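You operate a simulated robot arm through the tools that you are given. There is no shell and no other tool. Be economical: measure what you need, move in short steps, check, and stop when the job is done.

Carry out the task below with a simulated two-armed robot. There is one attempt and no reset: what you move stays moved.

TASK
Blow the dust off the fan grille, then rack the air coupler.
Fine: shut the blue air valve before you press the release button and draw the coupler out of its socket. Where these are worked on the way, their far stop is far enough and under half their travel is too little: air valve.
Where things are to end (x, y in the base frame): air coupler within 20 mm of [460, -210].

Only the result counts: the job must be done as asked and must still hold three seconds after the hand-in. Knocking over, shifting, dropping, spilling or breaking anything else fails it.

THE ROBOT
Two 7-joint arms with fingered hands on one trunk, on a base that drives. Base frame: it is fixed to the floor where the robot stands at the start and does not move with it; the origin is under the middle of the robot, x ahead of it, y to its left, z up; the surface under the hand at the start is at about z = 850. Lengths are in mm, angles in rad, forces in N, time in s.
The left shoulder is at the start at [70, 172, 1352], the right one opposite. Places, roughly: air release button [500, -100, 900]; air valve [800, 0, 900]; fan grille [800, -100, 900]; mouth of the black air socket [500, -100, 900]. Payload 5 kg a hand.
The tool frame of a hand sits at the grasp point between the pads (the TCP): z along the fingers, y along the line on which they close. The tips reach 43 mm beyond it. The gripper opens to 144 mm. The gripper's body begins 50 mm behind the TCP. The gripper is a hand of 5 fingers: y runs from the thumb to the fingers, the wrist lies at [-21, -124, -221] in the tool frame.
Orientation is told as [roll, pitch, yaw] about the base's x, y, z axes, in that order, counted from this pose: with the fingers straight down and the wrist toward the robot, the tool's x, y and z point along [0, 1, 0], [1, 0, 0] and [0, 0, -1] of the base frame.

THE INTERFACE
- The arms move only by the tool jog_arm. It takes "left_plan", "right_plan" or both (then of equal length, played together; a hand with none holds still); each is a list of rows, each a list of 6 numbers: the turn, a rotation vector about the tool's x, y, z in rad, then the shift along the tool's x, y, z in mm. In form: [[rx, ry, rz, dx, dy, dz], ...]. A call has 1 to 8 rows; each row shifts and turns the commanded pose from where the row before left it, along the tool's axes as they then stand. Rows are played at 5 a second. More than 50 mm and 0.15 rad between two rows, and nothing of the call is played. Where a pose cannot be reached the arm comes as near as it can. A force on the tool above 90 N (or 10 N above the force at the start of the call, whichever is more), or a blocked arm, ends the call early, and 0.2 s more pass. In this call time passes only in rows, and 0.2 s behind the last. It gives the time, the measured TCP pose, the force on the tool (base axes), the opening and the grip force at its end, in the units of the frame above (readings bear some noise), with the torque about the TCP (base axes, N m) and any sound that the robot's microphone picked up, and new pictures: "views" is both (left out), scene, wrist or none (wrist: the cameras of the hands that moved).
- Cameras (640 x 400 px; columns grow to the right, rows downward): "scene" is now at [129.5, -18.9, 1570.4]; the picture's right is [-0.22, -0.97, 0.00], its down [-0.68, 0.16, -0.71] and it looks along [0.69, -0.16, -0.70] (base axes); focal length 260 px, centre (320, 200). "left" rides on the left gripper at [-86, -109, -167] in its tool frame; the picture's right is [-0.80, -0.28, 0.53], its down [0.54, -0.73, 0.42] and it looks along [0.27, 0.63, 0.73] (tool axes); focal length 275 px, centre (320, 200). "right" rides on the right gripper at [86, -108, -168] in its tool frame; the picture's right is [-0.80, 0.28, -0.53], its down [-0.54, -0.73, 0.42] and it looks along [-0.27, 0.63, 0.73] (tool axes); focal length 275 px, centre (320, 200). There is no depth. A picture from a camera that has moved, and an enlarged one, comes with that camera's place and axes in the base frame and with its lens.
- slide_trunk(by): slides the trunk up (or, below 0, down) by that many mm; the arms and the scene camera ride with it, the base frame stays. It gives what a move gives, with no picture.
- drive_base(legs): drives the robot by 1 to 6 legs, each [ahead, left, turn to the left] in mm, mm and rad, along the robot's own axes; the way and the turn of a leg run together, so that a leg with both is an arc; at most 1500 mm and 3.142 rad a leg. The arms and the cameras ride along, it lands a little off, and it stops where it bumps. It gives what a move gives, and a new picture of the scene camera.
- finger_targets(index, middle, ring, little, thumb_bend, thumb_turn, hand): sets how far each is bent, from 0 (flat) to 1 (curled in); at 0.3 the hand is open as for a grip, at 0.7 the pads meet at the TCP. One left out holds its place. A second passes; each finger stops where it meets its share of the squeeze, and holds until it gets a number again. It is the only way to open and close the hand. It gives what a move gives, with no picture; readings hold the bend of each and the force on index, middle, ring, little, thumb and palm. thumb_turn goes from beside the hand (0) to across from the fingers (1), as for a grip.
- head_to(pan, tilt): turns the head with the scene camera to pan (to the left, within 1.501 rad either way) and tilt (down, from -0.506 to 1.204), counted from straight ahead of the robot. It gives what a move gives, and a new picture of the scene camera.
- inspect(camera, box): a new picture of the part [left, top, right, bottom] of that camera's present view, enlarged. No time passes.
- close_job(): hands the job in; it is judged then, once.

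Work in short steps. Places have to be worked out from the pictures, the camera data and where the tool is seen: move nearer, look again, correct. Check each grasp and each placing, and mend what went wrong. You have 120 turns and 260 pictures in all, those below and enlarged ones among them. Open the grippers and draw the arms clear of the work before you hand the job in, unless the task says otherwise; then end with one line.

The tools are called after "Emit:" by a JSON object that holds its "method" and its "body". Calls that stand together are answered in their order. jog_arm: Moves the arms, as the interface text tells. Its arguments: {"type":"object","properties":{"left_plan":{"type":"array"},"right_plan":{"type":"array"},"views":{"type":"string","enum":["both","scene","wrist","none"]}},"required":[]} The other tools are called the same way: slide_trunk (by) slides the trunk up or down; finger_targets (index, middle, ring, little, thumb_bend, thumb_turn, hand) moves the fingers one by one; drive_base (legs) drives the base; head_to (pan, tilt) turns the head that bears the scene camera; inspect (camera, box) takes an enlarged picture of a part of a camera's view; close_job () hands the job in.

At the start:

```text
clock: 0.0
left_eef_pos: [740.7, 239.7, 1211.3]
left_ee_rot: [0.0, 0.001, 0.0]
left_contact_force: [-0.5, -0.2, -0.1]
left_torque: [0.0, -0.02, 0.0]
left_grip_width: 143.5
left_finger_force: 0.1
left_shape: jaw
left_bend: [0.3, 0.3, 0.3, 0.3, 0.3, 0.98]
left_finger forces: [0.1, 0.0, 0.0, 0.0, 0.0, 0.1]
right_eef_pos: [716.1, -423.8, 1180.8]
right_ee_rot: [0.0, -0.001, 0.0]
right_contact_force: [-0.1, 0.7, -0.8]
right_torque: [0.03, 0.0, 0.0]
right_grip_width: 143.5
right_finger_force: 0.1
right_shape: jaw
right_bend: [0.3, 0.3, 0.3, 0.3, 0.3, 0.98]
right_finger forces: [0.1, 0.0, 0.0, 0.1, 0.1, 0.0]
trunk travel left (down, up): [-450.0, 490.0]
robot x, y, heading: [1.1, 2.5, -0.001]
head pan, tilt: [-0.227, 0.778]
```

scene: 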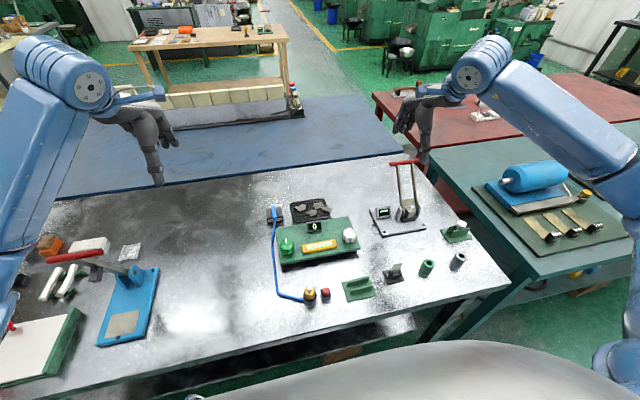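
right: 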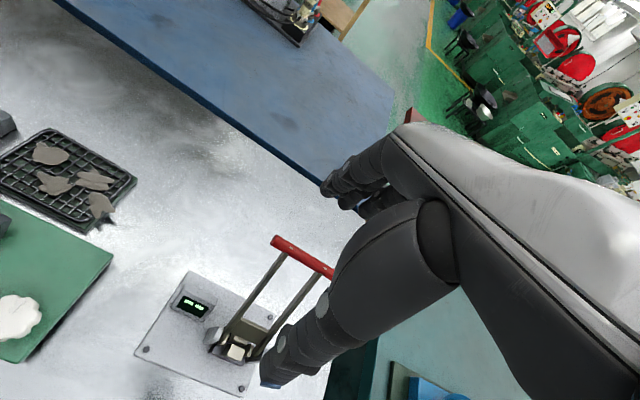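
left: 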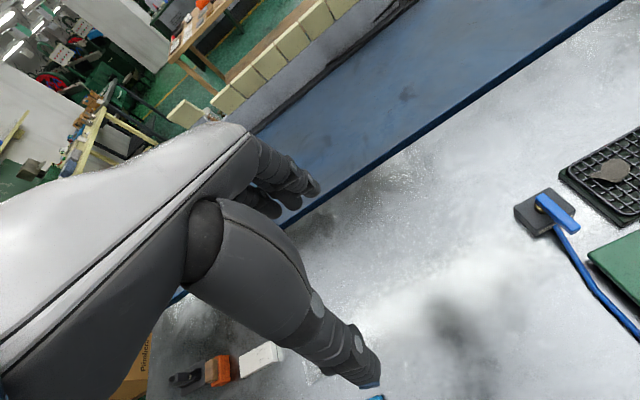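

I start by enlarging the work area around the valve, hose, grille and socket.

Emit:
{"method": "inspect", "body": {"camera": "scene", "box": [250, 190, 370, 265]}}

Emit:
{"method": "inspect", "body": {"camera": "scene", "box": [280, 240, 480, 365]}}

```text
5.33 times, centred on (310, 228) of scene
camera zoom: at [129.5, -18.9, 1570.4], right [-0.22, -0.97, 0.0], down [-0.68, 0.16, -0.71], along [0.69, -0.16, -0.7], focal length 1388 px, centre (373, 53)
```

zoom: 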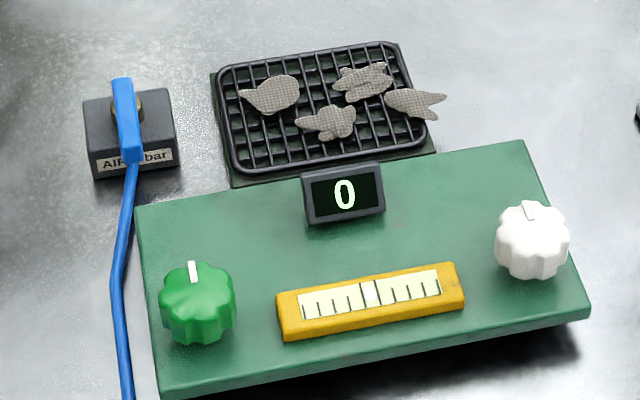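

```text
3.20 times, centred on (380, 302) of scene
camera zoom: at [129.5, -18.9, 1570.4], right [-0.22, -0.97, 0.0], down [-0.68, 0.16, -0.71], along [0.69, -0.16, -0.7], focal length 833 px, centre (128, -128)
```

zoom: 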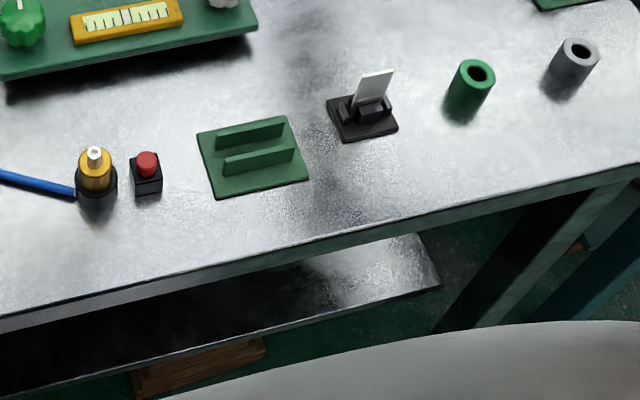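

Coupler (brass, upright in black socket) is near [465,-66], red button near [453,-110], green finned rack near [450,-205], valve near [770,0]. I look in more detail.

Emit:
{"method": "inspect", "body": {"camera": "scene", "box": [290, 270, 380, 326]}}

Emit:
{"method": "inspect", "body": {"camera": "scene", "box": [262, 200, 302, 225]}}

Emit:
{"method": "inspect", "body": {"camera": "scene", "box": [296, 281, 336, 306]}}

Emit:
{"method": "inspect", "body": {"camera": "left", "box": [500, 140, 640, 340]}}

```text
7.11 times, centred on (335, 298) of scene
camera zoom: at [129.5, -18.9, 1570.4], right [-0.22, -0.97, 0.0], down [-0.68, 0.16, -0.71], along [0.69, -0.16, -0.7], focal length 1851 px, centre (213, -497)
```

zoom: 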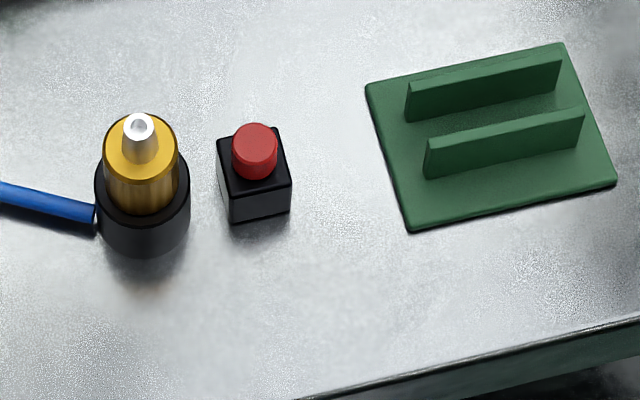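

```text
16.00 times, centred on (282, 212) of scene
camera zoom: at [129.5, -18.9, 1570.4], right [-0.22, -0.97, 0.0], down [-0.68, 0.16, -0.71], along [0.69, -0.16, -0.7], focal length 4165 px, centre (928, 0)
```

zoom: 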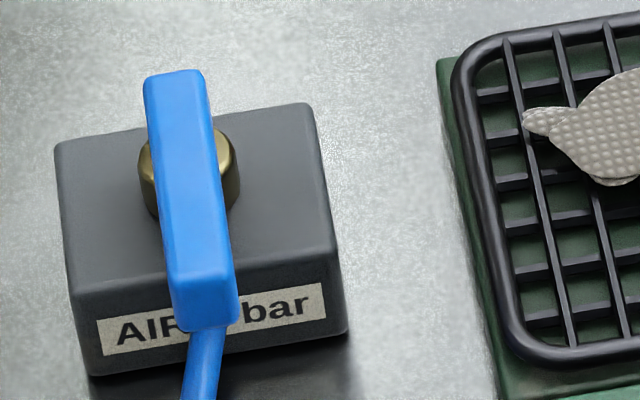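

```text
16.00 times, centred on (316, 294) of scene
camera zoom: at [129.5, -18.9, 1570.4], right [-0.22, -0.97, 0.0], down [-0.68, 0.16, -0.71], along [0.69, -0.16, -0.7], focal length 4165 px, centre (384, -1296)
```

zoom: 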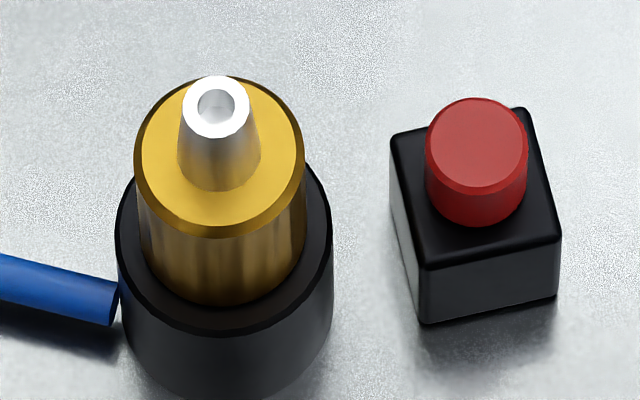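

```text
2.00 times, centred on (570, 240) of left
camera zoom: at [633.3, 153.2, 1378.0], right [-0.28, -0.8, -0.53], down [-0.73, 0.54, -0.42], along [0.63, 0.27, -0.73], focal length 551 px, centre (-180, 120)
```

zoom: 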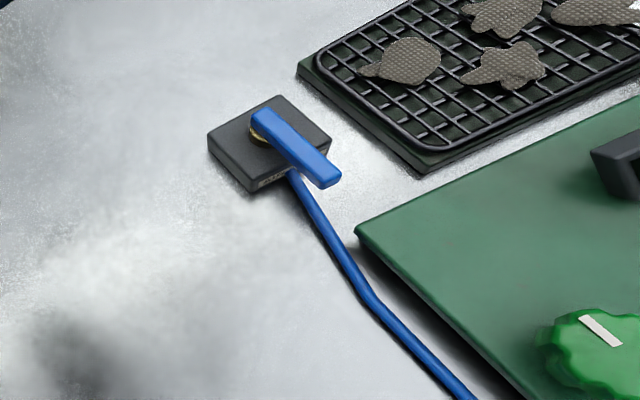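

I'll set the right hand to point with its index finger, and see what the microphone hears.

Emit:
{"method": "finger_targets", "body": {"hand": "right", "index": 0.1, "middle": 1, "ring": 1, "little": 1, "thumb_bend": 0.3, "thumb_turn": 0}}

Emit:
{"method": "jog_arm", "body": {"right_plan": [[0, 0, 0, 40, 0, 0], [0, 0, 0, 40, 0, 0], [0, 0, 0, 40, 0, 0], [0, 0, 0, 40, 0, 0], [0, 0, 0, 40, 0, 0], [0, 0, 0, 40, 0, 0], [0, 0, 0, 40, 0, 0]]}}

```text
clock: 1.0
left_eef_pos: [741.5, 239.5, 1211.9]
left_ee_rot: [0.0, 0.002, -0.001]
left_contact_force: [-0.2, -0.3, -0.6]
left_torque: [-0.01, 0.0, -0.03]
left_grip_width: 143.7
left_finger_force: 0.0
left_shape: jaw
left_bend: [0.3, 0.3, 0.3, 0.3, 0.3, 0.98]
left_finger forces: [0.1, 0.0, 0.1, 0.1, 0.0, 0.0]
right_eef_pos: [717.1, -424.5, 1181.4]
right_ee_rot: [0.0, 0.001, -0.001]
right_contact_force: [-0.4, -0.1, -0.8]
right_torque: [0.0, -0.02, 0.01]
right_grip_width: 217.3
right_finger_force: 0.0
right_shape: fingers
right_bend: [0.1, 1.0, 1.0, 1.0, 0.3, 0.0]
right_finger forces: [0.0, 0.0, 0.0, 0.2, 0.1, 0.0]
trunk travel left (down, up): [-450.0, 490.0]
robot x, y, heading: [0.2, 2.9, 0.003]
head pan, tilt: [-0.227, 0.778]
```

```text
clock: 2.6
left_eef_pos: [741.2, 241.6, 1208.1]
left_ee_rot: [-0.003, 0.002, 0.0]
left_contact_force: [1.0, 0.3, -0.2]
left_torque: [-0.05, 0.03, 0.0]
left_grip_width: 143.7
left_finger_force: 0.0
left_shape: jaw
left_bend: [0.3, 0.3, 0.3, 0.3, 0.3, 0.98]
left_finger forces: [0.0, 0.0, 0.0, 0.0, 0.0, 0.0]
right_eef_pos: [716.7, -142.9, 1182.9]
right_ee_rot: [-0.001, 0.002, -0.003]
right_contact_force: [-0.7, 0.0, -0.1]
right_torque: [-0.07, -0.01, -0.02]
right_grip_width: 217.5
right_finger_force: 0.1
right_shape: fingers
right_bend: [0.1, 1.0, 1.0, 1.0, 0.3, 0.0]
right_finger forces: [0.0, 0.0, 0.0, 0.1, 0.1, 0.0]
trunk travel left (down, up): [-450.0, 490.0]
robot x, y, heading: [-2.0, 2.3, 0.001]
head pan, tilt: [-0.227, 0.778]
camera scene: at [130.4, -16.0, 1570.4], right [-0.22, -0.97, 0.0], down [-0.68, 0.16, -0.71], along [0.69, -0.16, -0.7], focal length 260 px, centre (320, 200)
camera right: at [606.5, -57.2, 1350.3], right [0.28, -0.8, 0.54], down [-0.73, -0.54, -0.42], along [0.63, -0.27, -0.73], focal length 275 px, centre (320, 200)
```

scene: 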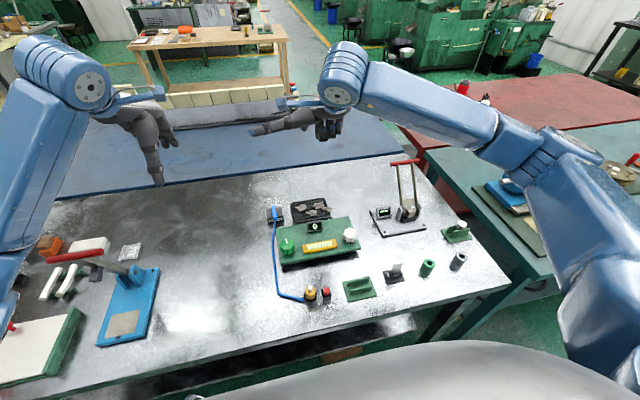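
right: 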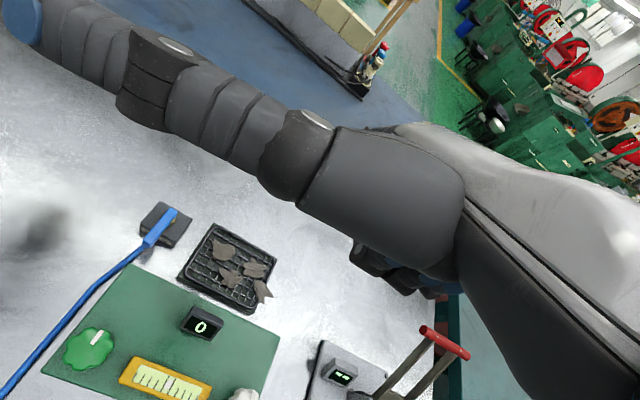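

The sideways digit is the thumb; I zoom on the hand to see where the index is.

Emit:
{"method": "inspect", "body": {"camera": "scene", "box": [230, 60, 390, 160]}}

Emit:
{"method": "finger_targets", "body": {"hand": "right", "thumb_turn": 1, "thumb_bend": 0}}

Emit:
{"method": "inspect", "body": {"camera": "scene", "box": [230, 60, 390, 160]}}

Emit:
{"method": "inspect", "body": {"camera": "right", "box": [0, 0, 640, 400]}}

```text
4.00 times, centred on (310, 110) of scene
camera zoom: at [130.4, -16.0, 1570.4], right [-0.22, -0.97, 0.0], down [-0.68, 0.16, -0.71], along [0.69, -0.16, -0.7], focal length 1041 px, centre (360, 560)
```

zoom: 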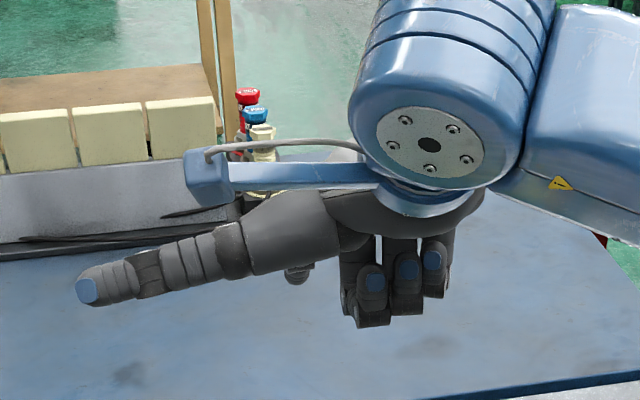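

```text
clock: 3.6
left_eef_pos: [741.0, 239.8, 1209.5]
left_ee_rot: [-0.001, 0.002, -0.001]
left_contact_force: [-0.3, 0.4, -0.2]
left_torque: [0.01, -0.02, 0.05]
left_grip_width: 143.8
left_finger_force: 0.0
left_shape: jaw
left_bend: [0.3, 0.3, 0.3, 0.3, 0.3, 0.98]
left_finger forces: [0.0, 0.0, 0.0, 0.0, 0.1, 0.0]
right_eef_pos: [715.2, -146.6, 1182.5]
right_ee_rot: [-0.002, 0.0, 0.0]
right_contact_force: [-0.1, -0.6, -0.1]
right_torque: [-0.03, 0.02, 0.01]
right_grip_width: 217.7
right_finger_force: 0.2
right_shape: fingers
right_bend: [0.1, 1.0, 1.0, 1.0, 0.0, 0.95]
right_finger forces: [0.0, 0.1, 0.0, 0.1, 0.0, 0.0]
trunk travel left (down, up): [-450.0, 490.0]
robot x, y, heading: [3.6, -2.9, 0.001]
head pan, tilt: [-0.227, 0.778]
```

```text
4.00 times, centred on (310, 110) of scene
camera zoom: at [129.6, -18.8, 1570.4], right [-0.22, -0.97, 0.0], down [-0.68, 0.16, -0.71], along [0.69, -0.16, -0.7], focal length 1041 px, centre (360, 560)
```

zoom: 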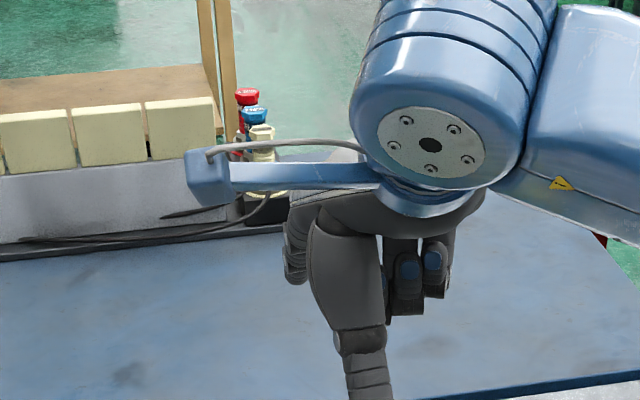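

```text
1.00 times, centred on (320, 200) of right (not enlarged: the box is as wide or as high as the picture)
camera zoom: at [605.7, -59.7, 1350.6], right [0.28, -0.8, 0.53], down [-0.73, -0.54, -0.42], along [0.63, -0.27, -0.73], focal length 275 px, centre (320, 200)
```

zoom: 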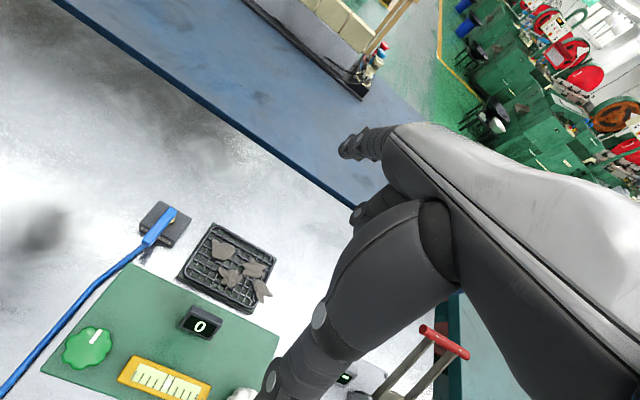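

Thumb hangs down when turned across. I'll make a pinch (index and thumb at 0.7, others curled) to form a poking tip at a known place, and look.

Emit:
{"method": "finger_targets", "body": {"hand": "right", "thumb_turn": 1, "thumb_bend": 0.7, "index": 0.7}}

Emit:
{"method": "inspect", "body": {"camera": "right", "box": [0, 0, 640, 400]}}

Emit:
{"method": "inspect", "body": {"camera": "scene", "box": [230, 60, 390, 160]}}

```text
clock: 4.6
left_eef_pos: [740.0, 239.7, 1209.5]
left_ee_rot: [0.0, 0.001, -0.002]
left_contact_force: [0.1, -0.8, 0.1]
left_torque: [0.05, 0.01, 0.0]
left_grip_width: 143.5
left_finger_force: 0.0
left_shape: jaw
left_bend: [0.3, 0.3, 0.3, 0.3, 0.3, 0.98]
left_finger forces: [0.1, 0.0, 0.0, 0.1, 0.1, 0.1]
right_eef_pos: [715.4, -145.5, 1181.5]
right_ee_rot: [0.001, 0.001, 0.0]
right_contact_force: [0.5, 0.2, -0.3]
right_torque: [0.01, 0.01, 0.0]
right_grip_width: 8.2
right_finger_force: 0.0
right_shape: fingers
right_bend: [0.7, 1.0, 1.0, 1.0, 0.7, 1.0]
right_finger forces: [0.1, 0.0, 0.0, 0.1, 0.1, 0.0]
trunk travel left (down, up): [-450.0, 490.0]
robot x, y, heading: [-2.5, -0.3, -0.005]
head pan, tilt: [-0.227, 0.778]
```

```text
1.00 times, centred on (320, 200) of right (not enlarged: the box is as wide or as high as the picture)
camera zoom: at [605.6, -59.8, 1350.6], right [0.28, -0.8, 0.53], down [-0.73, -0.54, -0.42], along [0.63, -0.27, -0.73], focal length 275 px, centre (320, 200)
```

zoom: 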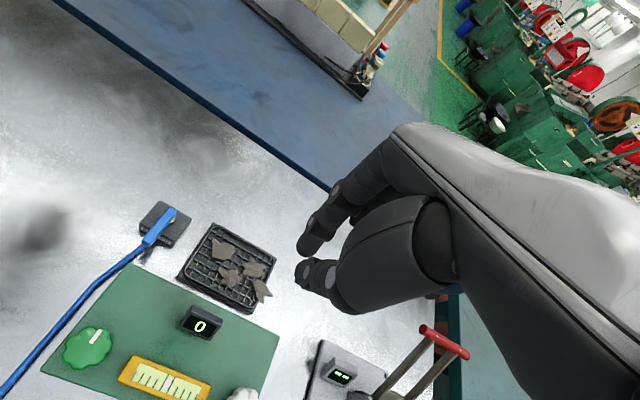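

```text
4.00 times, centred on (310, 110) of scene
camera zoom: at [129.5, -18.9, 1570.4], right [-0.22, -0.97, 0.0], down [-0.68, 0.16, -0.71], along [0.69, -0.16, -0.7], focal length 1041 px, centre (360, 560)
```

zoom: 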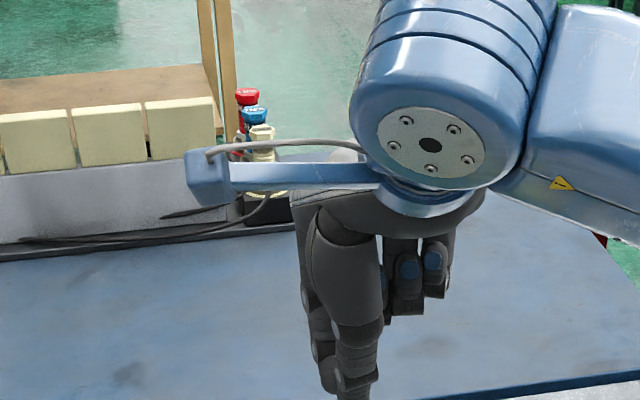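

Tips land where expected (~43 mm below the TCP). I zoom on the valve from the right wrist camera to triangulate.

Emit:
{"method": "inspect", "body": {"camera": "right", "box": [120, 180, 216, 240]}}

Emit:
{"method": "inspect", "body": {"camera": "scene", "box": [262, 200, 302, 225]}}

```text
6.67 times, centred on (168, 210) of right
camera zoom: at [605.6, -59.8, 1350.6], right [0.28, -0.8, 0.53], down [-0.73, -0.54, -0.42], along [0.63, -0.27, -0.73], focal length 1835 px, centre (1333, 133)
```

zoom: 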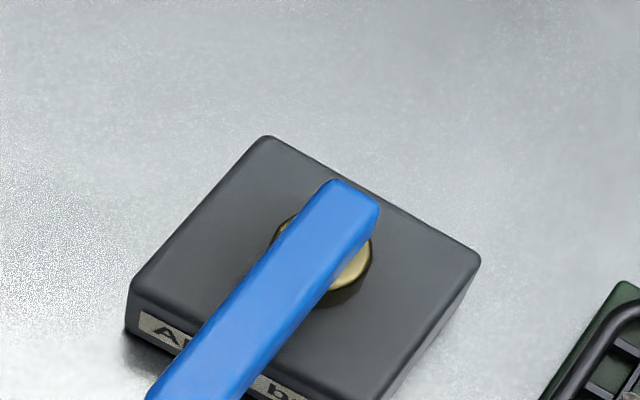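

```text
16.00 times, centred on (282, 212) of scene
camera zoom: at [129.5, -18.9, 1570.4], right [-0.22, -0.97, 0.0], down [-0.68, 0.16, -0.71], along [0.69, -0.16, -0.7], focal length 4165 px, centre (928, 0)
```

zoom: 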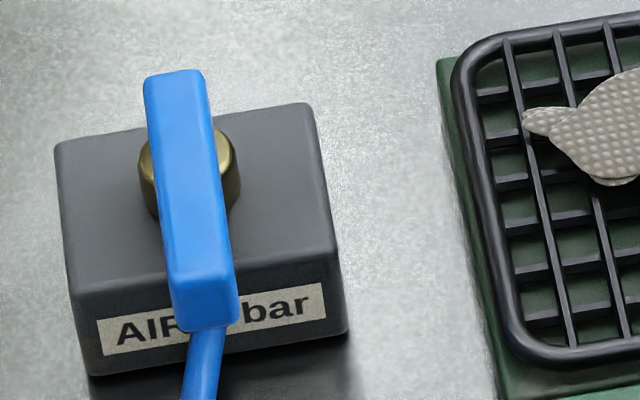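

Handle top is about z 898, spanning x 748–808 at y≈0, pivot near x 788. I bring the pinched tip to the -y side of the handle's near end, still above it.

Emit:
{"method": "jog_arm", "body": {"right_plan": [[0, 0, 0, 28, 9, 40], [0, 0, 0, 28, 9, 40], [0, 0, 0, 27, 9, 40], [0, 0, 0, 27, 9, 40], [0, 0, 0, 0, 0, 20]]}}

```text
clock: 5.8
left_eef_pos: [740.5, 238.5, 1210.9]
left_ee_rot: [-0.001, 0.002, 0.0]
left_contact_force: [-0.3, -0.4, 0.8]
left_torque: [0.0, 0.01, -0.02]
left_grip_width: 143.9
left_finger_force: 0.1
left_shape: jaw
left_bend: [0.3, 0.3, 0.3, 0.3, 0.3, 0.98]
left_finger forces: [0.0, 0.0, 0.1, 0.0, 0.0, 0.0]
right_eef_pos: [752.4, -32.0, 999.7]
right_ee_rot: [0.001, 0.002, 0.001]
right_contact_force: [0.2, -0.1, 0.0]
right_torque: [0.01, 0.01, 0.0]
right_grip_width: 8.3
right_finger_force: 0.1
right_shape: fingers
right_bend: [0.7, 1.0, 1.0, 1.0, 0.7, 1.0]
right_finger forces: [0.0, 0.1, 0.1, 0.0, 0.0, 0.0]
trunk travel left (down, up): [-450.0, 490.0]
robot x, y, heading: [-1.0, -4.5, 0.002]
head pan, tilt: [-0.227, 0.778]
camera scene: at [129.4, -19.9, 1570.5], right [-0.22, -0.97, 0.0], down [-0.68, 0.16, -0.71], along [0.69, -0.16, -0.7], focal length 260 px, centre (320, 200)
camera right: at [641.7, 53.1, 1167.1], right [0.28, -0.8, 0.53], down [-0.73, -0.54, -0.42], along [0.63, -0.27, -0.73], focal length 275 px, centre (320, 200)
```

scene: 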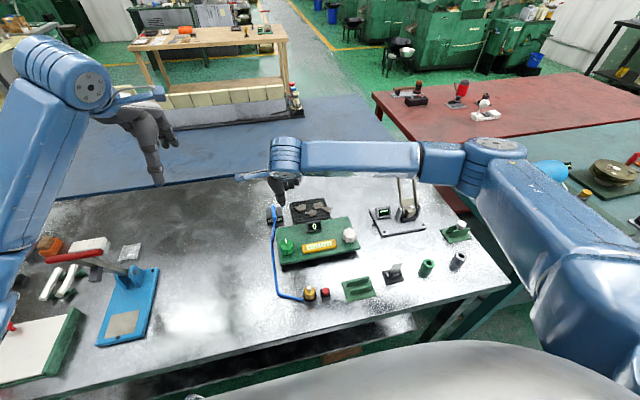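
right: 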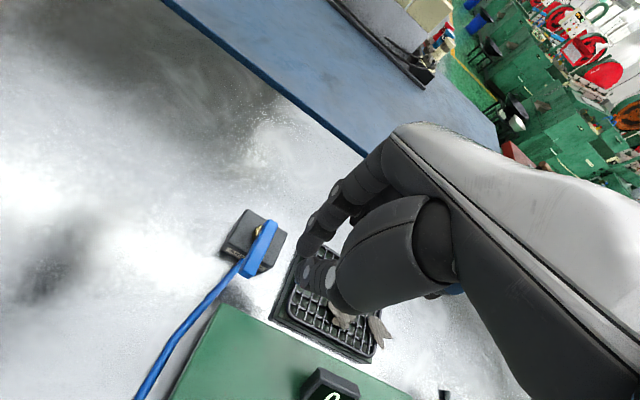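

I descend to about TCP z 945 and zoom on the tip and handle.

Emit:
{"method": "jog_arm", "body": {"right_plan": [[0, 0, 0, 3, 0, 28], [0, 0, 0, 3, 0, 27]], "views": "wrist"}}

Emit:
{"method": "inspect", "body": {"camera": "right", "box": [200, 180, 360, 280]}}

Emit:
{"method": "inspect", "body": {"camera": "scene", "box": [262, 180, 326, 220]}}

```text
clock: 6.4
left_eef_pos: [741.9, 239.4, 1210.1]
left_ee_rot: [0.001, 0.001, 0.0]
left_contact_force: [1.2, 1.1, 0.2]
left_torque: [0.04, 0.05, -0.01]
left_grip_width: 143.6
left_finger_force: 0.1
left_shape: jaw
left_bend: [0.3, 0.3, 0.3, 0.3, 0.3, 0.98]
left_finger forces: [0.0, 0.0, 0.0, 0.1, 0.0, 0.1]
right_eef_pos: [752.9, -26.7, 945.4]
right_ee_rot: [0.0, 0.001, 0.001]
right_contact_force: [0.1, 0.0, 0.5]
right_torque: [0.03, 0.02, 0.04]
right_grip_width: 8.1
right_finger_force: 0.0
right_shape: fingers
right_bend: [0.7, 1.0, 1.0, 1.0, 0.7, 1.0]
right_finger forces: [0.0, 0.1, 0.1, 0.0, 0.0, 0.0]
trunk travel left (down, up): [-450.0, 490.0]
robot x, y, heading: [-1.6, -1.0, -0.0]
head pan, tilt: [-0.227, 0.778]
camera right: at [642.2, 59.5, 1113.8], right [0.28, -0.8, 0.53], down [-0.73, -0.54, -0.42], along [0.63, -0.27, -0.73], focal length 275 px, centre (320, 200)
```

right: 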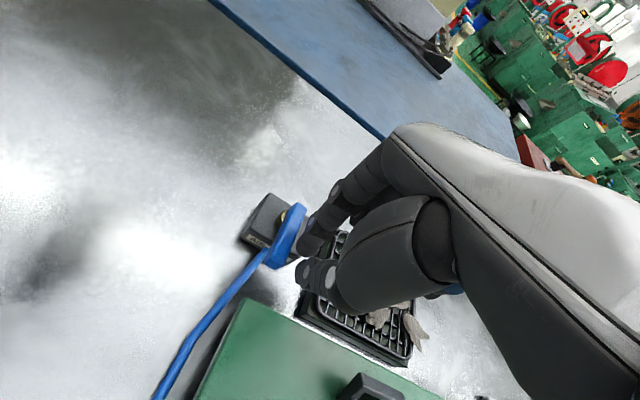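

```text
4.00 times, centred on (280, 230) of right
camera zoom: at [642.2, 59.5, 1113.8], right [0.28, -0.8, 0.53], down [-0.73, -0.54, -0.42], along [0.63, -0.27, -0.73], focal length 1101 px, centre (480, 80)
```

zoom: 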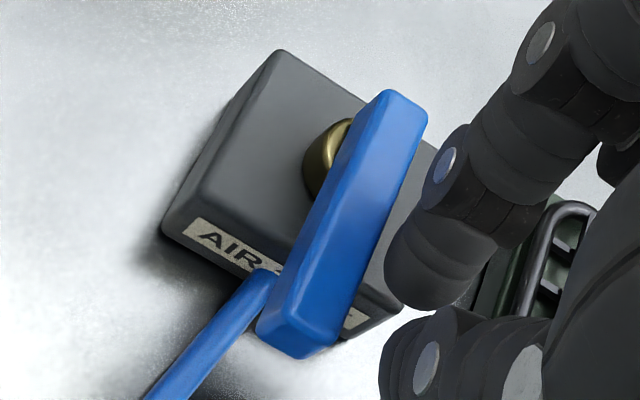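

```text
10.00 times, centred on (294, 200) of scene
camera zoom: at [130.0, -19.1, 1570.4], right [-0.22, -0.97, 0.0], down [-0.68, 0.16, -0.71], along [0.69, -0.16, -0.7], focal length 2603 px, centre (580, 200)
```

zoom: 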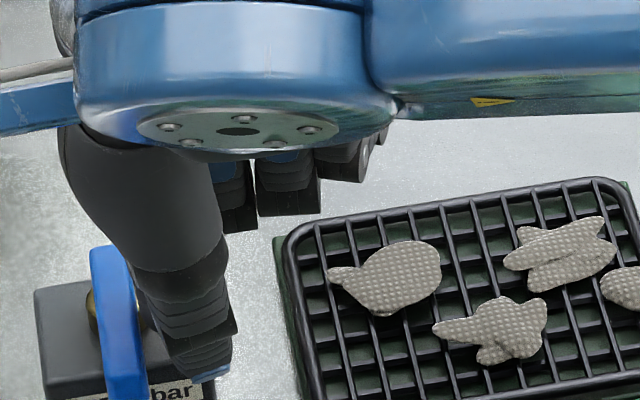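

The tip is on the -y side of the handle, clear of the block. I lower 13 mm and push toward +y in small steps, following the arc.

Emit:
{"method": "jog_arm", "body": {"right_plan": [[0, 0, 0, 0, -3, 13], [0, 0, 0, 8, 0, 0], [0, 0, 0, 8, 0, 0], [0, 0, 0, 6, 0, 0]], "views": "wrist"}}

Emit:
{"method": "inspect", "body": {"camera": "right", "box": [200, 180, 360, 280]}}

```text
clock: 7.4
left_eef_pos: [742.2, 230.7, 1213.0]
left_ee_rot: [0.005, -0.001, -0.002]
left_contact_force: [0.4, -1.0, 0.4]
left_torque: [0.06, 0.03, 0.02]
left_grip_width: 143.7
left_finger_force: 0.0
left_shape: jaw
left_bend: [0.3, 0.3, 0.3, 0.3, 0.3, 0.98]
left_finger forces: [0.0, 0.0, 0.1, 0.1, 0.1, 0.1]
right_eef_pos: [750.1, -19.0, 930.9]
right_ee_rot: [-0.004, 0.0, -0.012]
right_contact_force: [-3.9, -53.0, 5.0]
right_torque: [-1.03, -0.01, -0.71]
right_grip_width: 4.8
right_finger_force: 26.6
right_shape: fingers
right_bend: [0.7, 1.0, 1.0, 1.0, 0.7, 1.0]
right_finger forces: [53.5, 0.0, 0.1, 0.0, 0.0, 0.1]
trunk travel left (down, up): [-450.0, 490.0]
robot x, y, heading: [0.5, -0.7, -0.007]
head pan, tilt: [-0.227, 0.778]
camera right: at [642.0, 69.1, 1098.3], right [0.27, -0.8, 0.54], down [-0.73, -0.54, -0.42], along [0.62, -0.28, -0.73], focal length 275 px, centre (320, 200)
```

right: 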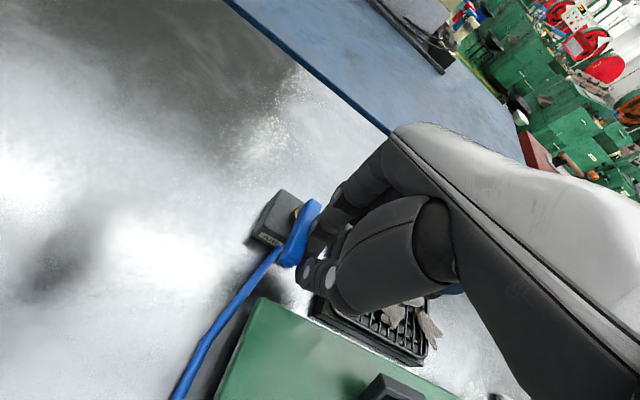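

```text
4.00 times, centred on (280, 230) of right
camera zoom: at [642.0, 69.1, 1098.3], right [0.27, -0.8, 0.54], down [-0.73, -0.54, -0.42], along [0.62, -0.28, -0.73], focal length 1101 px, centre (480, 80)
```

zoom: 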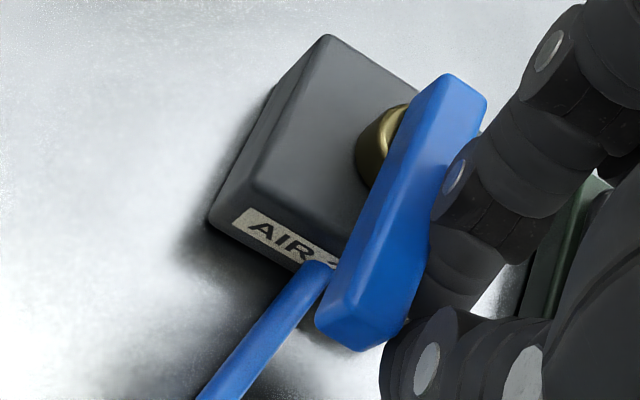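

The handle hits a stop that way (53 N), so it must turn toward -y. I back off, lift over the handle and come down on its +y side.

Emit:
{"method": "jog_arm", "body": {"right_plan": [[0, 0, 0, -14, 0, 0], [0, 0, 0, 0, 0, -35], [0, 0, 0, 40, 0, 0], [0, 0, 0, 32, 0, 0], [0, 0, 0, 0, 0, 20]], "views": "wrist"}}

Emit:
{"method": "inspect", "body": {"camera": "right", "box": [200, 180, 360, 280]}}

```text
clock: 8.6
left_eef_pos: [741.0, 238.6, 1211.4]
left_ee_rot: [0.001, -0.001, 0.001]
left_contact_force: [-0.2, -0.6, 0.2]
left_torque: [0.05, -0.02, -0.01]
left_grip_width: 143.5
left_finger_force: 0.0
left_shape: jaw
left_bend: [0.3, 0.3, 0.3, 0.3, 0.3, 0.98]
left_finger forces: [0.0, 0.0, 0.0, 0.0, 0.0, 0.0]
right_eef_pos: [748.2, 50.0, 948.7]
right_ee_rot: [0.002, 0.001, 0.001]
right_contact_force: [-0.4, -0.2, 0.3]
right_torque: [0.01, 0.03, -0.04]
right_grip_width: 7.7
right_finger_force: 0.0
right_shape: fingers
right_bend: [0.7, 1.0, 1.0, 1.0, 0.7, 1.0]
right_finger forces: [0.0, 0.0, 0.0, 0.1, 0.0, 0.1]
trunk travel left (down, up): [-450.0, 490.0]
robot x, y, heading: [1.1, -4.5, -0.001]
head pan, tilt: [-0.227, 0.778]
camera right: at [639.0, 136.2, 1115.8], right [0.28, -0.8, 0.53], down [-0.73, -0.54, -0.42], along [0.63, -0.27, -0.73], focal length 275 px, centre (320, 200)
```

right: 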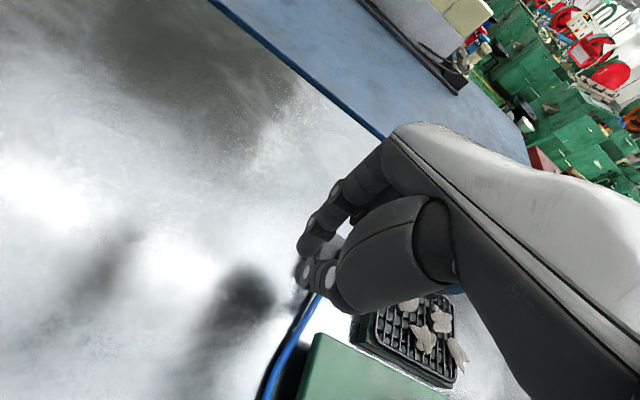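

```text
4.00 times, centred on (280, 230) of right
camera zoom: at [639.0, 136.2, 1115.8], right [0.28, -0.8, 0.53], down [-0.73, -0.54, -0.42], along [0.63, -0.27, -0.73], focal length 1101 px, centre (480, 80)
```

zoom: 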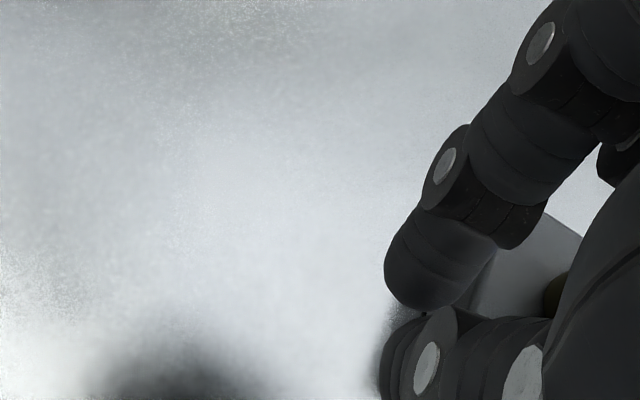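

I lower and push toward -y, first to 45°.

Emit:
{"method": "jog_arm", "body": {"right_plan": [[0, 0, 0, 0, 0, 17], [0, 0, 0, -20, 1, 0], [0, 0, 0, -13, 0, 0], [0, 0, 0, -13, -2, 0], [0, 0, 0, -12, 0, 0]], "views": "both"}}

Emit:
{"method": "inspect", "body": {"camera": "right", "box": [200, 180, 360, 280]}}

Emit:
{"method": "inspect", "body": {"camera": "scene", "box": [262, 180, 342, 230]}}

```text
clock: 9.8
left_eef_pos: [740.6, 240.6, 1212.4]
left_ee_rot: [0.0, 0.0, 0.0]
left_contact_force: [-0.7, -0.7, 0.3]
left_torque: [0.0, -0.03, -0.01]
left_grip_width: 143.6
left_finger_force: 0.0
left_shape: jaw
left_bend: [0.3, 0.3, 0.3, 0.3, 0.3, 0.98]
left_finger forces: [0.1, 0.0, 0.0, 0.0, 0.1, 0.0]
right_eef_pos: [748.3, -6.1, 932.8]
right_ee_rot: [0.0, 0.0, 0.001]
right_contact_force: [-1.0, 0.3, 1.1]
right_torque: [0.0, -0.04, 0.02]
right_grip_width: 7.8
right_finger_force: 0.0
right_shape: fingers
right_bend: [0.7, 1.0, 1.0, 1.0, 0.7, 1.0]
right_finger forces: [0.7, 0.1, 0.1, 0.1, 0.0, 0.1]
trunk travel left (down, up): [-450.0, 490.0]
robot x, y, heading: [-0.4, -1.2, 0.001]
head pan, tilt: [-0.227, 0.778]
camera scene: at [129.1, -19.5, 1570.5], right [-0.22, -0.97, 0.0], down [-0.68, 0.16, -0.71], along [0.69, -0.16, -0.7], focal length 260 px, centre (320, 200)
camera right: at [638.2, 78.9, 1100.1], right [0.28, -0.8, 0.53], down [-0.73, -0.54, -0.42], along [0.63, -0.27, -0.73], focal length 275 px, centre (320, 200)
```

scene: 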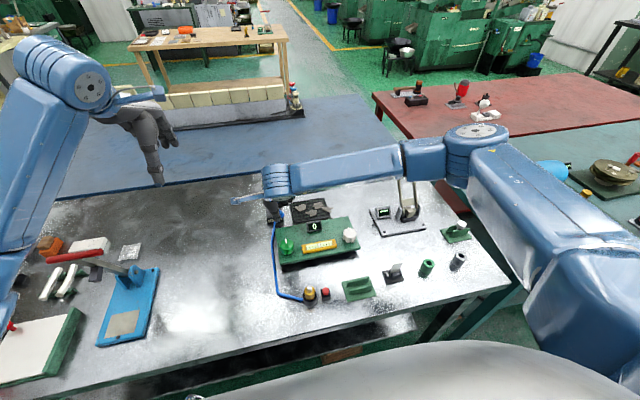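
right: 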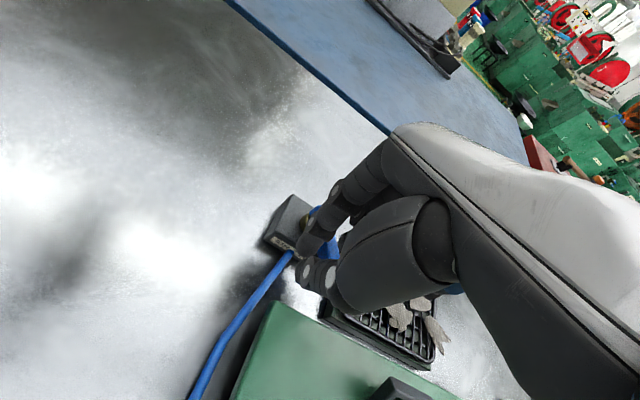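

```text
4.00 times, centred on (280, 230) of right
camera zoom: at [638.2, 78.9, 1100.1], right [0.28, -0.8, 0.53], down [-0.73, -0.54, -0.42], along [0.63, -0.27, -0.73], focal length 1101 px, centre (480, 80)
```

zoom: 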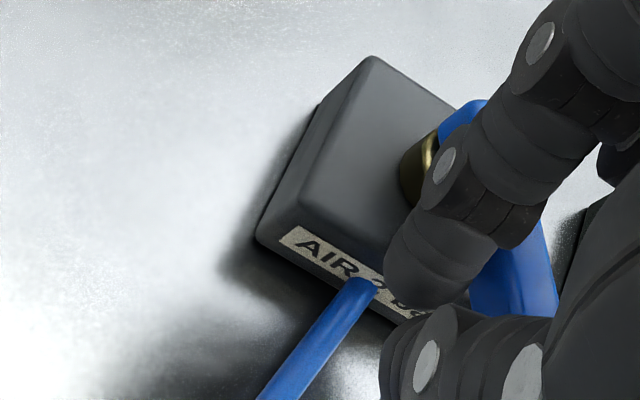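

```text
8.00 times, centred on (302, 205) of scene
camera zoom: at [129.1, -19.5, 1570.5], right [-0.22, -0.97, 0.0], down [-0.68, 0.16, -0.71], along [0.69, -0.16, -0.7], focal length 2083 px, centre (464, 160)
```

zoom: 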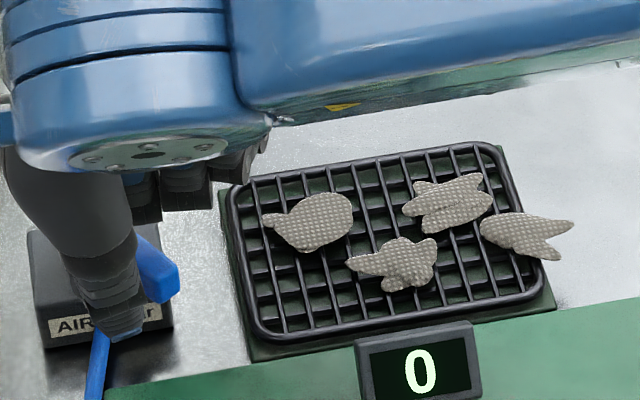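

The handle turns this way freely (~45–50°). I follow the arc to the far stop.

Emit:
{"method": "jog_arm", "body": {"right_plan": [[0, 0, 0, -9, 3, 0], [0, 0, 0, -8, 5, 0], [0, 0, 0, -4, 6, 0], [0, 0, 0, 0, 4, 0]], "views": "wrist"}}

Emit:
{"method": "inspect", "body": {"camera": "right", "box": [200, 180, 360, 280]}}

Emit:
{"method": "inspect", "body": {"camera": "scene", "box": [262, 180, 342, 230]}}

```text
clock: 10.8
left_eef_pos: [739.2, 239.8, 1210.4]
left_ee_rot: [-0.001, 0.0, 0.0]
left_contact_force: [-0.4, 0.0, -0.1]
left_torque: [0.0, -0.01, -0.02]
left_grip_width: 143.7
left_finger_force: 0.0
left_shape: jaw
left_bend: [0.3, 0.3, 0.3, 0.3, 0.3, 0.98]
left_finger forces: [0.1, 0.1, 0.1, 0.1, 0.1, 0.0]
right_eef_pos: [763.8, -27.6, 933.9]
right_ee_rot: [-0.001, -0.001, 0.001]
right_contact_force: [-9.5, 2.1, 3.4]
right_torque: [0.14, 0.16, 0.14]
right_grip_width: 3.2
right_finger_force: 6.5
right_shape: fingers
right_bend: [0.7, 1.0, 1.0, 1.0, 0.69, 1.0]
right_finger forces: [13.2, 0.0, 0.0, 0.1, 0.0, 0.0]
trunk travel left (down, up): [-450.0, 490.0]
robot x, y, heading: [1.6, 3.9, -0.002]
head pan, tilt: [-0.227, 0.778]
camera right: at [654.8, 57.9, 1100.3], right [0.28, -0.8, 0.53], down [-0.73, -0.54, -0.42], along [0.63, -0.27, -0.73], focal length 275 px, centre (320, 200)
```

right: 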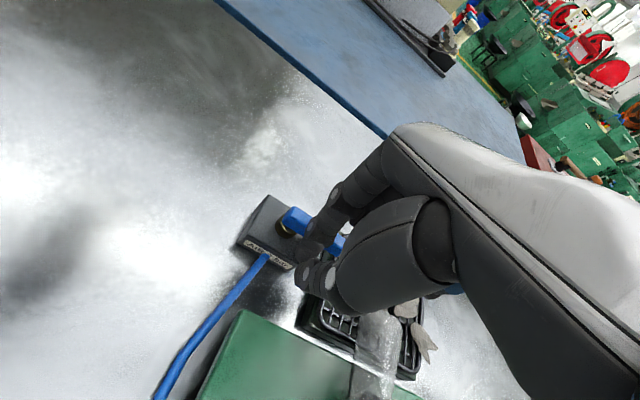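

```text
4.00 times, centred on (280, 230) of right
camera zoom: at [654.8, 57.9, 1100.3], right [0.28, -0.8, 0.53], down [-0.73, -0.54, -0.42], along [0.63, -0.27, -0.73], focal length 1101 px, centre (480, 80)
```

zoom: 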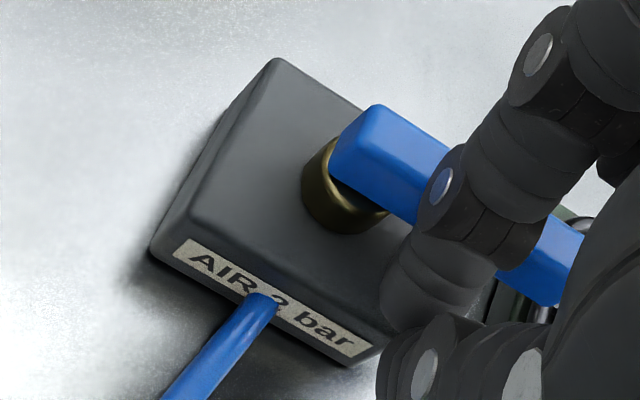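

```text
8.00 times, centred on (302, 205) of scene
camera zoom: at [127.3, -18.5, 1570.7], right [-0.22, -0.97, 0.0], down [-0.68, 0.16, -0.71], along [0.7, -0.16, -0.7], focal length 2083 px, centre (464, 160)
```

zoom: 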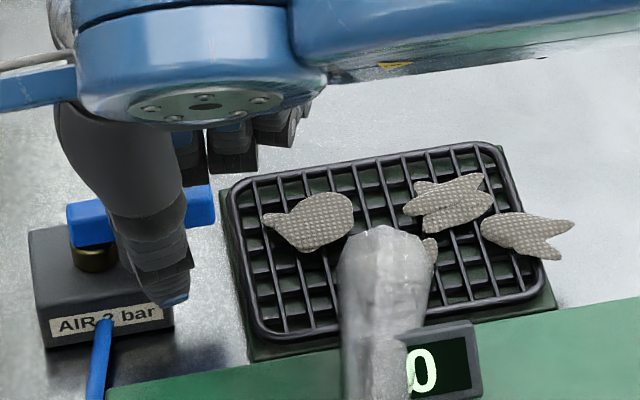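

Opening the valve started an air jet towards the grille. I hold a moment and look.

Emit:
{"method": "jog_arm", "body": {"right_plan": [[0, 0, 0, 0, -12, 0], [0, 0, 0, 0, 0, 0], [0, 0, 0, 0, 0, 0], [0, 0, 0, 0, 0, 0]], "views": "scene"}}

Emit:
{"method": "inspect", "body": {"camera": "scene", "box": [260, 180, 420, 310]}}

```text
clock: 11.8
left_eef_pos: [742.3, 240.7, 1212.4]
left_ee_rot: [0.001, 0.002, -0.001]
left_contact_force: [-0.1, 0.4, 0.3]
left_torque: [0.05, -0.02, -0.03]
left_grip_width: 143.5
left_finger_force: 0.0
left_shape: jaw
left_bend: [0.3, 0.3, 0.3, 0.3, 0.3, 0.98]
left_finger forces: [0.1, 0.1, 0.2, 0.1, 0.0, 0.0]
right_eef_pos: [755.2, -28.4, 934.3]
right_ee_rot: [0.0, -0.001, -0.001]
right_contact_force: [0.3, -1.0, -0.3]
right_torque: [0.04, 0.0, 0.01]
right_grip_width: 8.4
right_finger_force: 0.0
right_shape: fingers
right_bend: [0.7, 1.0, 1.0, 1.0, 0.7, 1.0]
right_finger forces: [0.0, 0.1, 0.1, 0.0, 0.1, 0.1]
trunk travel left (down, up): [-450.0, 490.0]
robot x, y, heading: [-1.5, 2.7, -0.001]
head pan, tilt: [-0.227, 0.778]
camera scene: at [129.7, -18.9, 1570.4], right [-0.22, -0.97, 0.0], down [-0.68, 0.16, -0.71], along [0.69, -0.16, -0.7], focal length 260 px, centre (320, 200)
```

scene: 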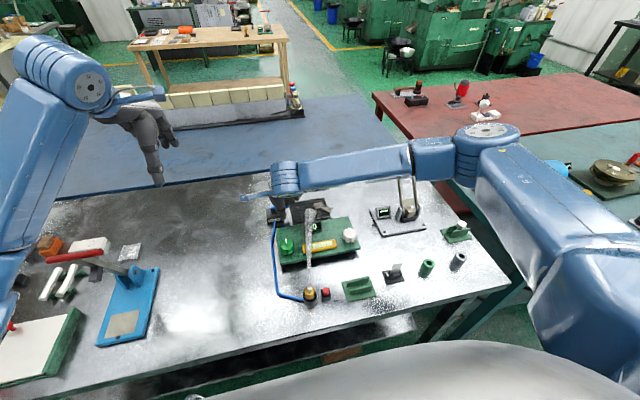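

```text
3.08 times, centred on (340, 245) of scene
camera zoom: at [129.7, -18.9, 1570.4], right [-0.22, -0.97, 0.0], down [-0.68, 0.16, -0.71], along [0.69, -0.16, -0.7], focal length 801 px, centre (258, 62)
```

zoom: 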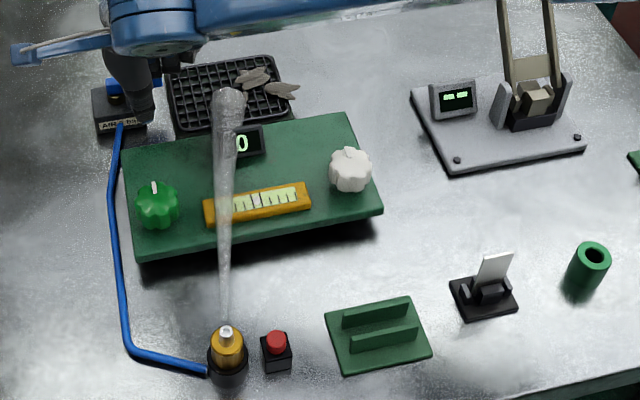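

The jet is working; two lumps are gone. I wait with the valve open.

Emit:
{"method": "jog_arm", "body": {"right_plan": [[0, 0, 0, 0, 0, 0], [0, 0, 0, 0, 0, 0], [0, 0, 0, 0, 0, 0], [0, 0, 0, 0, 0, 0], [0, 0, 0, 0, 0, 0], [0, 0, 0, 0, 0, 0], [0, 0, 0, 0, 0, 0], [0, 0, 0, 0, 0, 0]], "views": "none"}}

Emit:
{"method": "inspect", "body": {"camera": "scene", "box": [260, 180, 420, 310]}}

```text
clock: 13.6
left_eef_pos: [741.6, 239.9, 1210.0]
left_ee_rot: [0.0, 0.002, 0.0]
left_contact_force: [0.3, 0.6, -0.8]
left_torque: [0.0, -0.01, -0.01]
left_grip_width: 143.7
left_finger_force: 0.1
left_shape: jaw
left_bend: [0.3, 0.3, 0.3, 0.3, 0.3, 0.98]
left_finger forces: [0.0, 0.0, 0.0, 0.1, 0.1, 0.0]
right_eef_pos: [753.4, -27.7, 933.1]
right_ee_rot: [0.001, 0.0, -0.001]
right_contact_force: [0.4, -0.8, 0.2]
right_torque: [0.02, -0.01, -0.02]
right_grip_width: 7.8
right_finger_force: 0.0
right_shape: fingers
right_bend: [0.7, 1.0, 1.0, 1.0, 0.7, 1.0]
right_finger forces: [0.0, 0.0, 0.1, 0.0, 0.1, 0.0]
trunk travel left (down, up): [-450.0, 490.0]
robot x, y, heading: [-0.8, -3.6, 0.001]
head pan, tilt: [-0.227, 0.778]
```

```text
3.08 times, centred on (340, 245) of scene
camera zoom: at [129.6, -18.8, 1570.4], right [-0.22, -0.97, 0.0], down [-0.68, 0.16, -0.71], along [0.69, -0.16, -0.7], focal length 801 px, centre (258, 62)
```

zoom: 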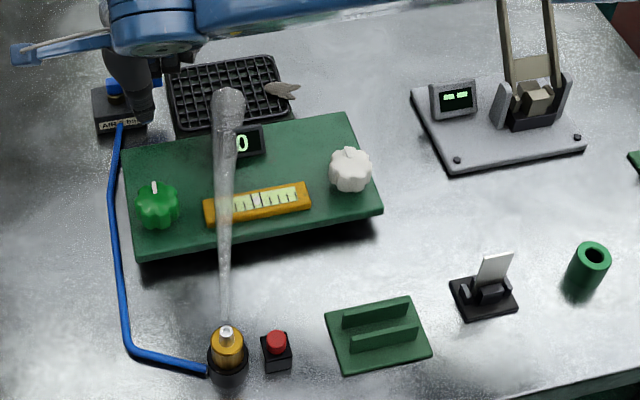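

One lump remains; I wait more.

Emit:
{"method": "jog_arm", "body": {"right_plan": [[0, 0, 0, 0, 0, 0], [0, 0, 0, 0, 0, 0], [0, 0, 0, 0, 0, 0], [0, 0, 0, 0, 0, 0], [0, 0, 0, 0, 0, 0], [0, 0, 0, 0, 0, 0], [0, 0, 0, 0, 0, 0], [0, 0, 0, 0, 0, 0]], "views": "none"}}

Emit:
{"method": "inspect", "body": {"camera": "scene", "box": [260, 180, 420, 310]}}

```text
clock: 15.4
left_eef_pos: [742.8, 240.3, 1211.2]
left_ee_rot: [0.001, 0.0, -0.001]
left_contact_force: [-0.2, 0.8, 0.0]
left_torque: [0.0, 0.03, -0.04]
left_grip_width: 143.8
left_finger_force: 0.1
left_shape: jaw
left_bend: [0.3, 0.3, 0.3, 0.3, 0.3, 0.98]
left_finger forces: [0.0, 0.0, 0.1, 0.0, 0.0, 0.0]
right_eef_pos: [753.6, -28.1, 932.6]
right_ee_rot: [0.0, -0.002, 0.0]
right_contact_force: [-1.3, 0.5, 0.2]
right_torque: [0.04, -0.02, -0.01]
right_grip_width: 8.3
right_finger_force: 0.2
right_shape: fingers
right_bend: [0.7, 1.0, 1.0, 1.0, 0.7, 1.0]
right_finger forces: [0.0, 0.0, 0.0, 0.0, 0.0, 0.0]
trunk travel left (down, up): [-450.0, 490.0]
robot x, y, heading: [2.8, 0.1, -0.002]
head pan, tilt: [-0.227, 0.778]
```

```text
3.08 times, centred on (340, 245) of scene
camera zoom: at [129.6, -18.8, 1570.4], right [-0.22, -0.97, 0.0], down [-0.68, 0.16, -0.71], along [0.69, -0.16, -0.7], focal length 801 px, centre (258, 62)
```

zoom: 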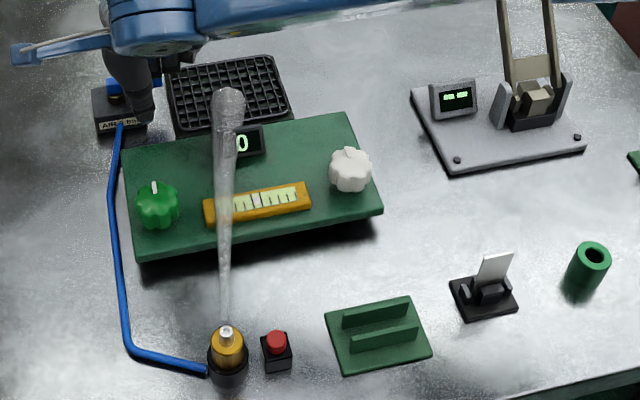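

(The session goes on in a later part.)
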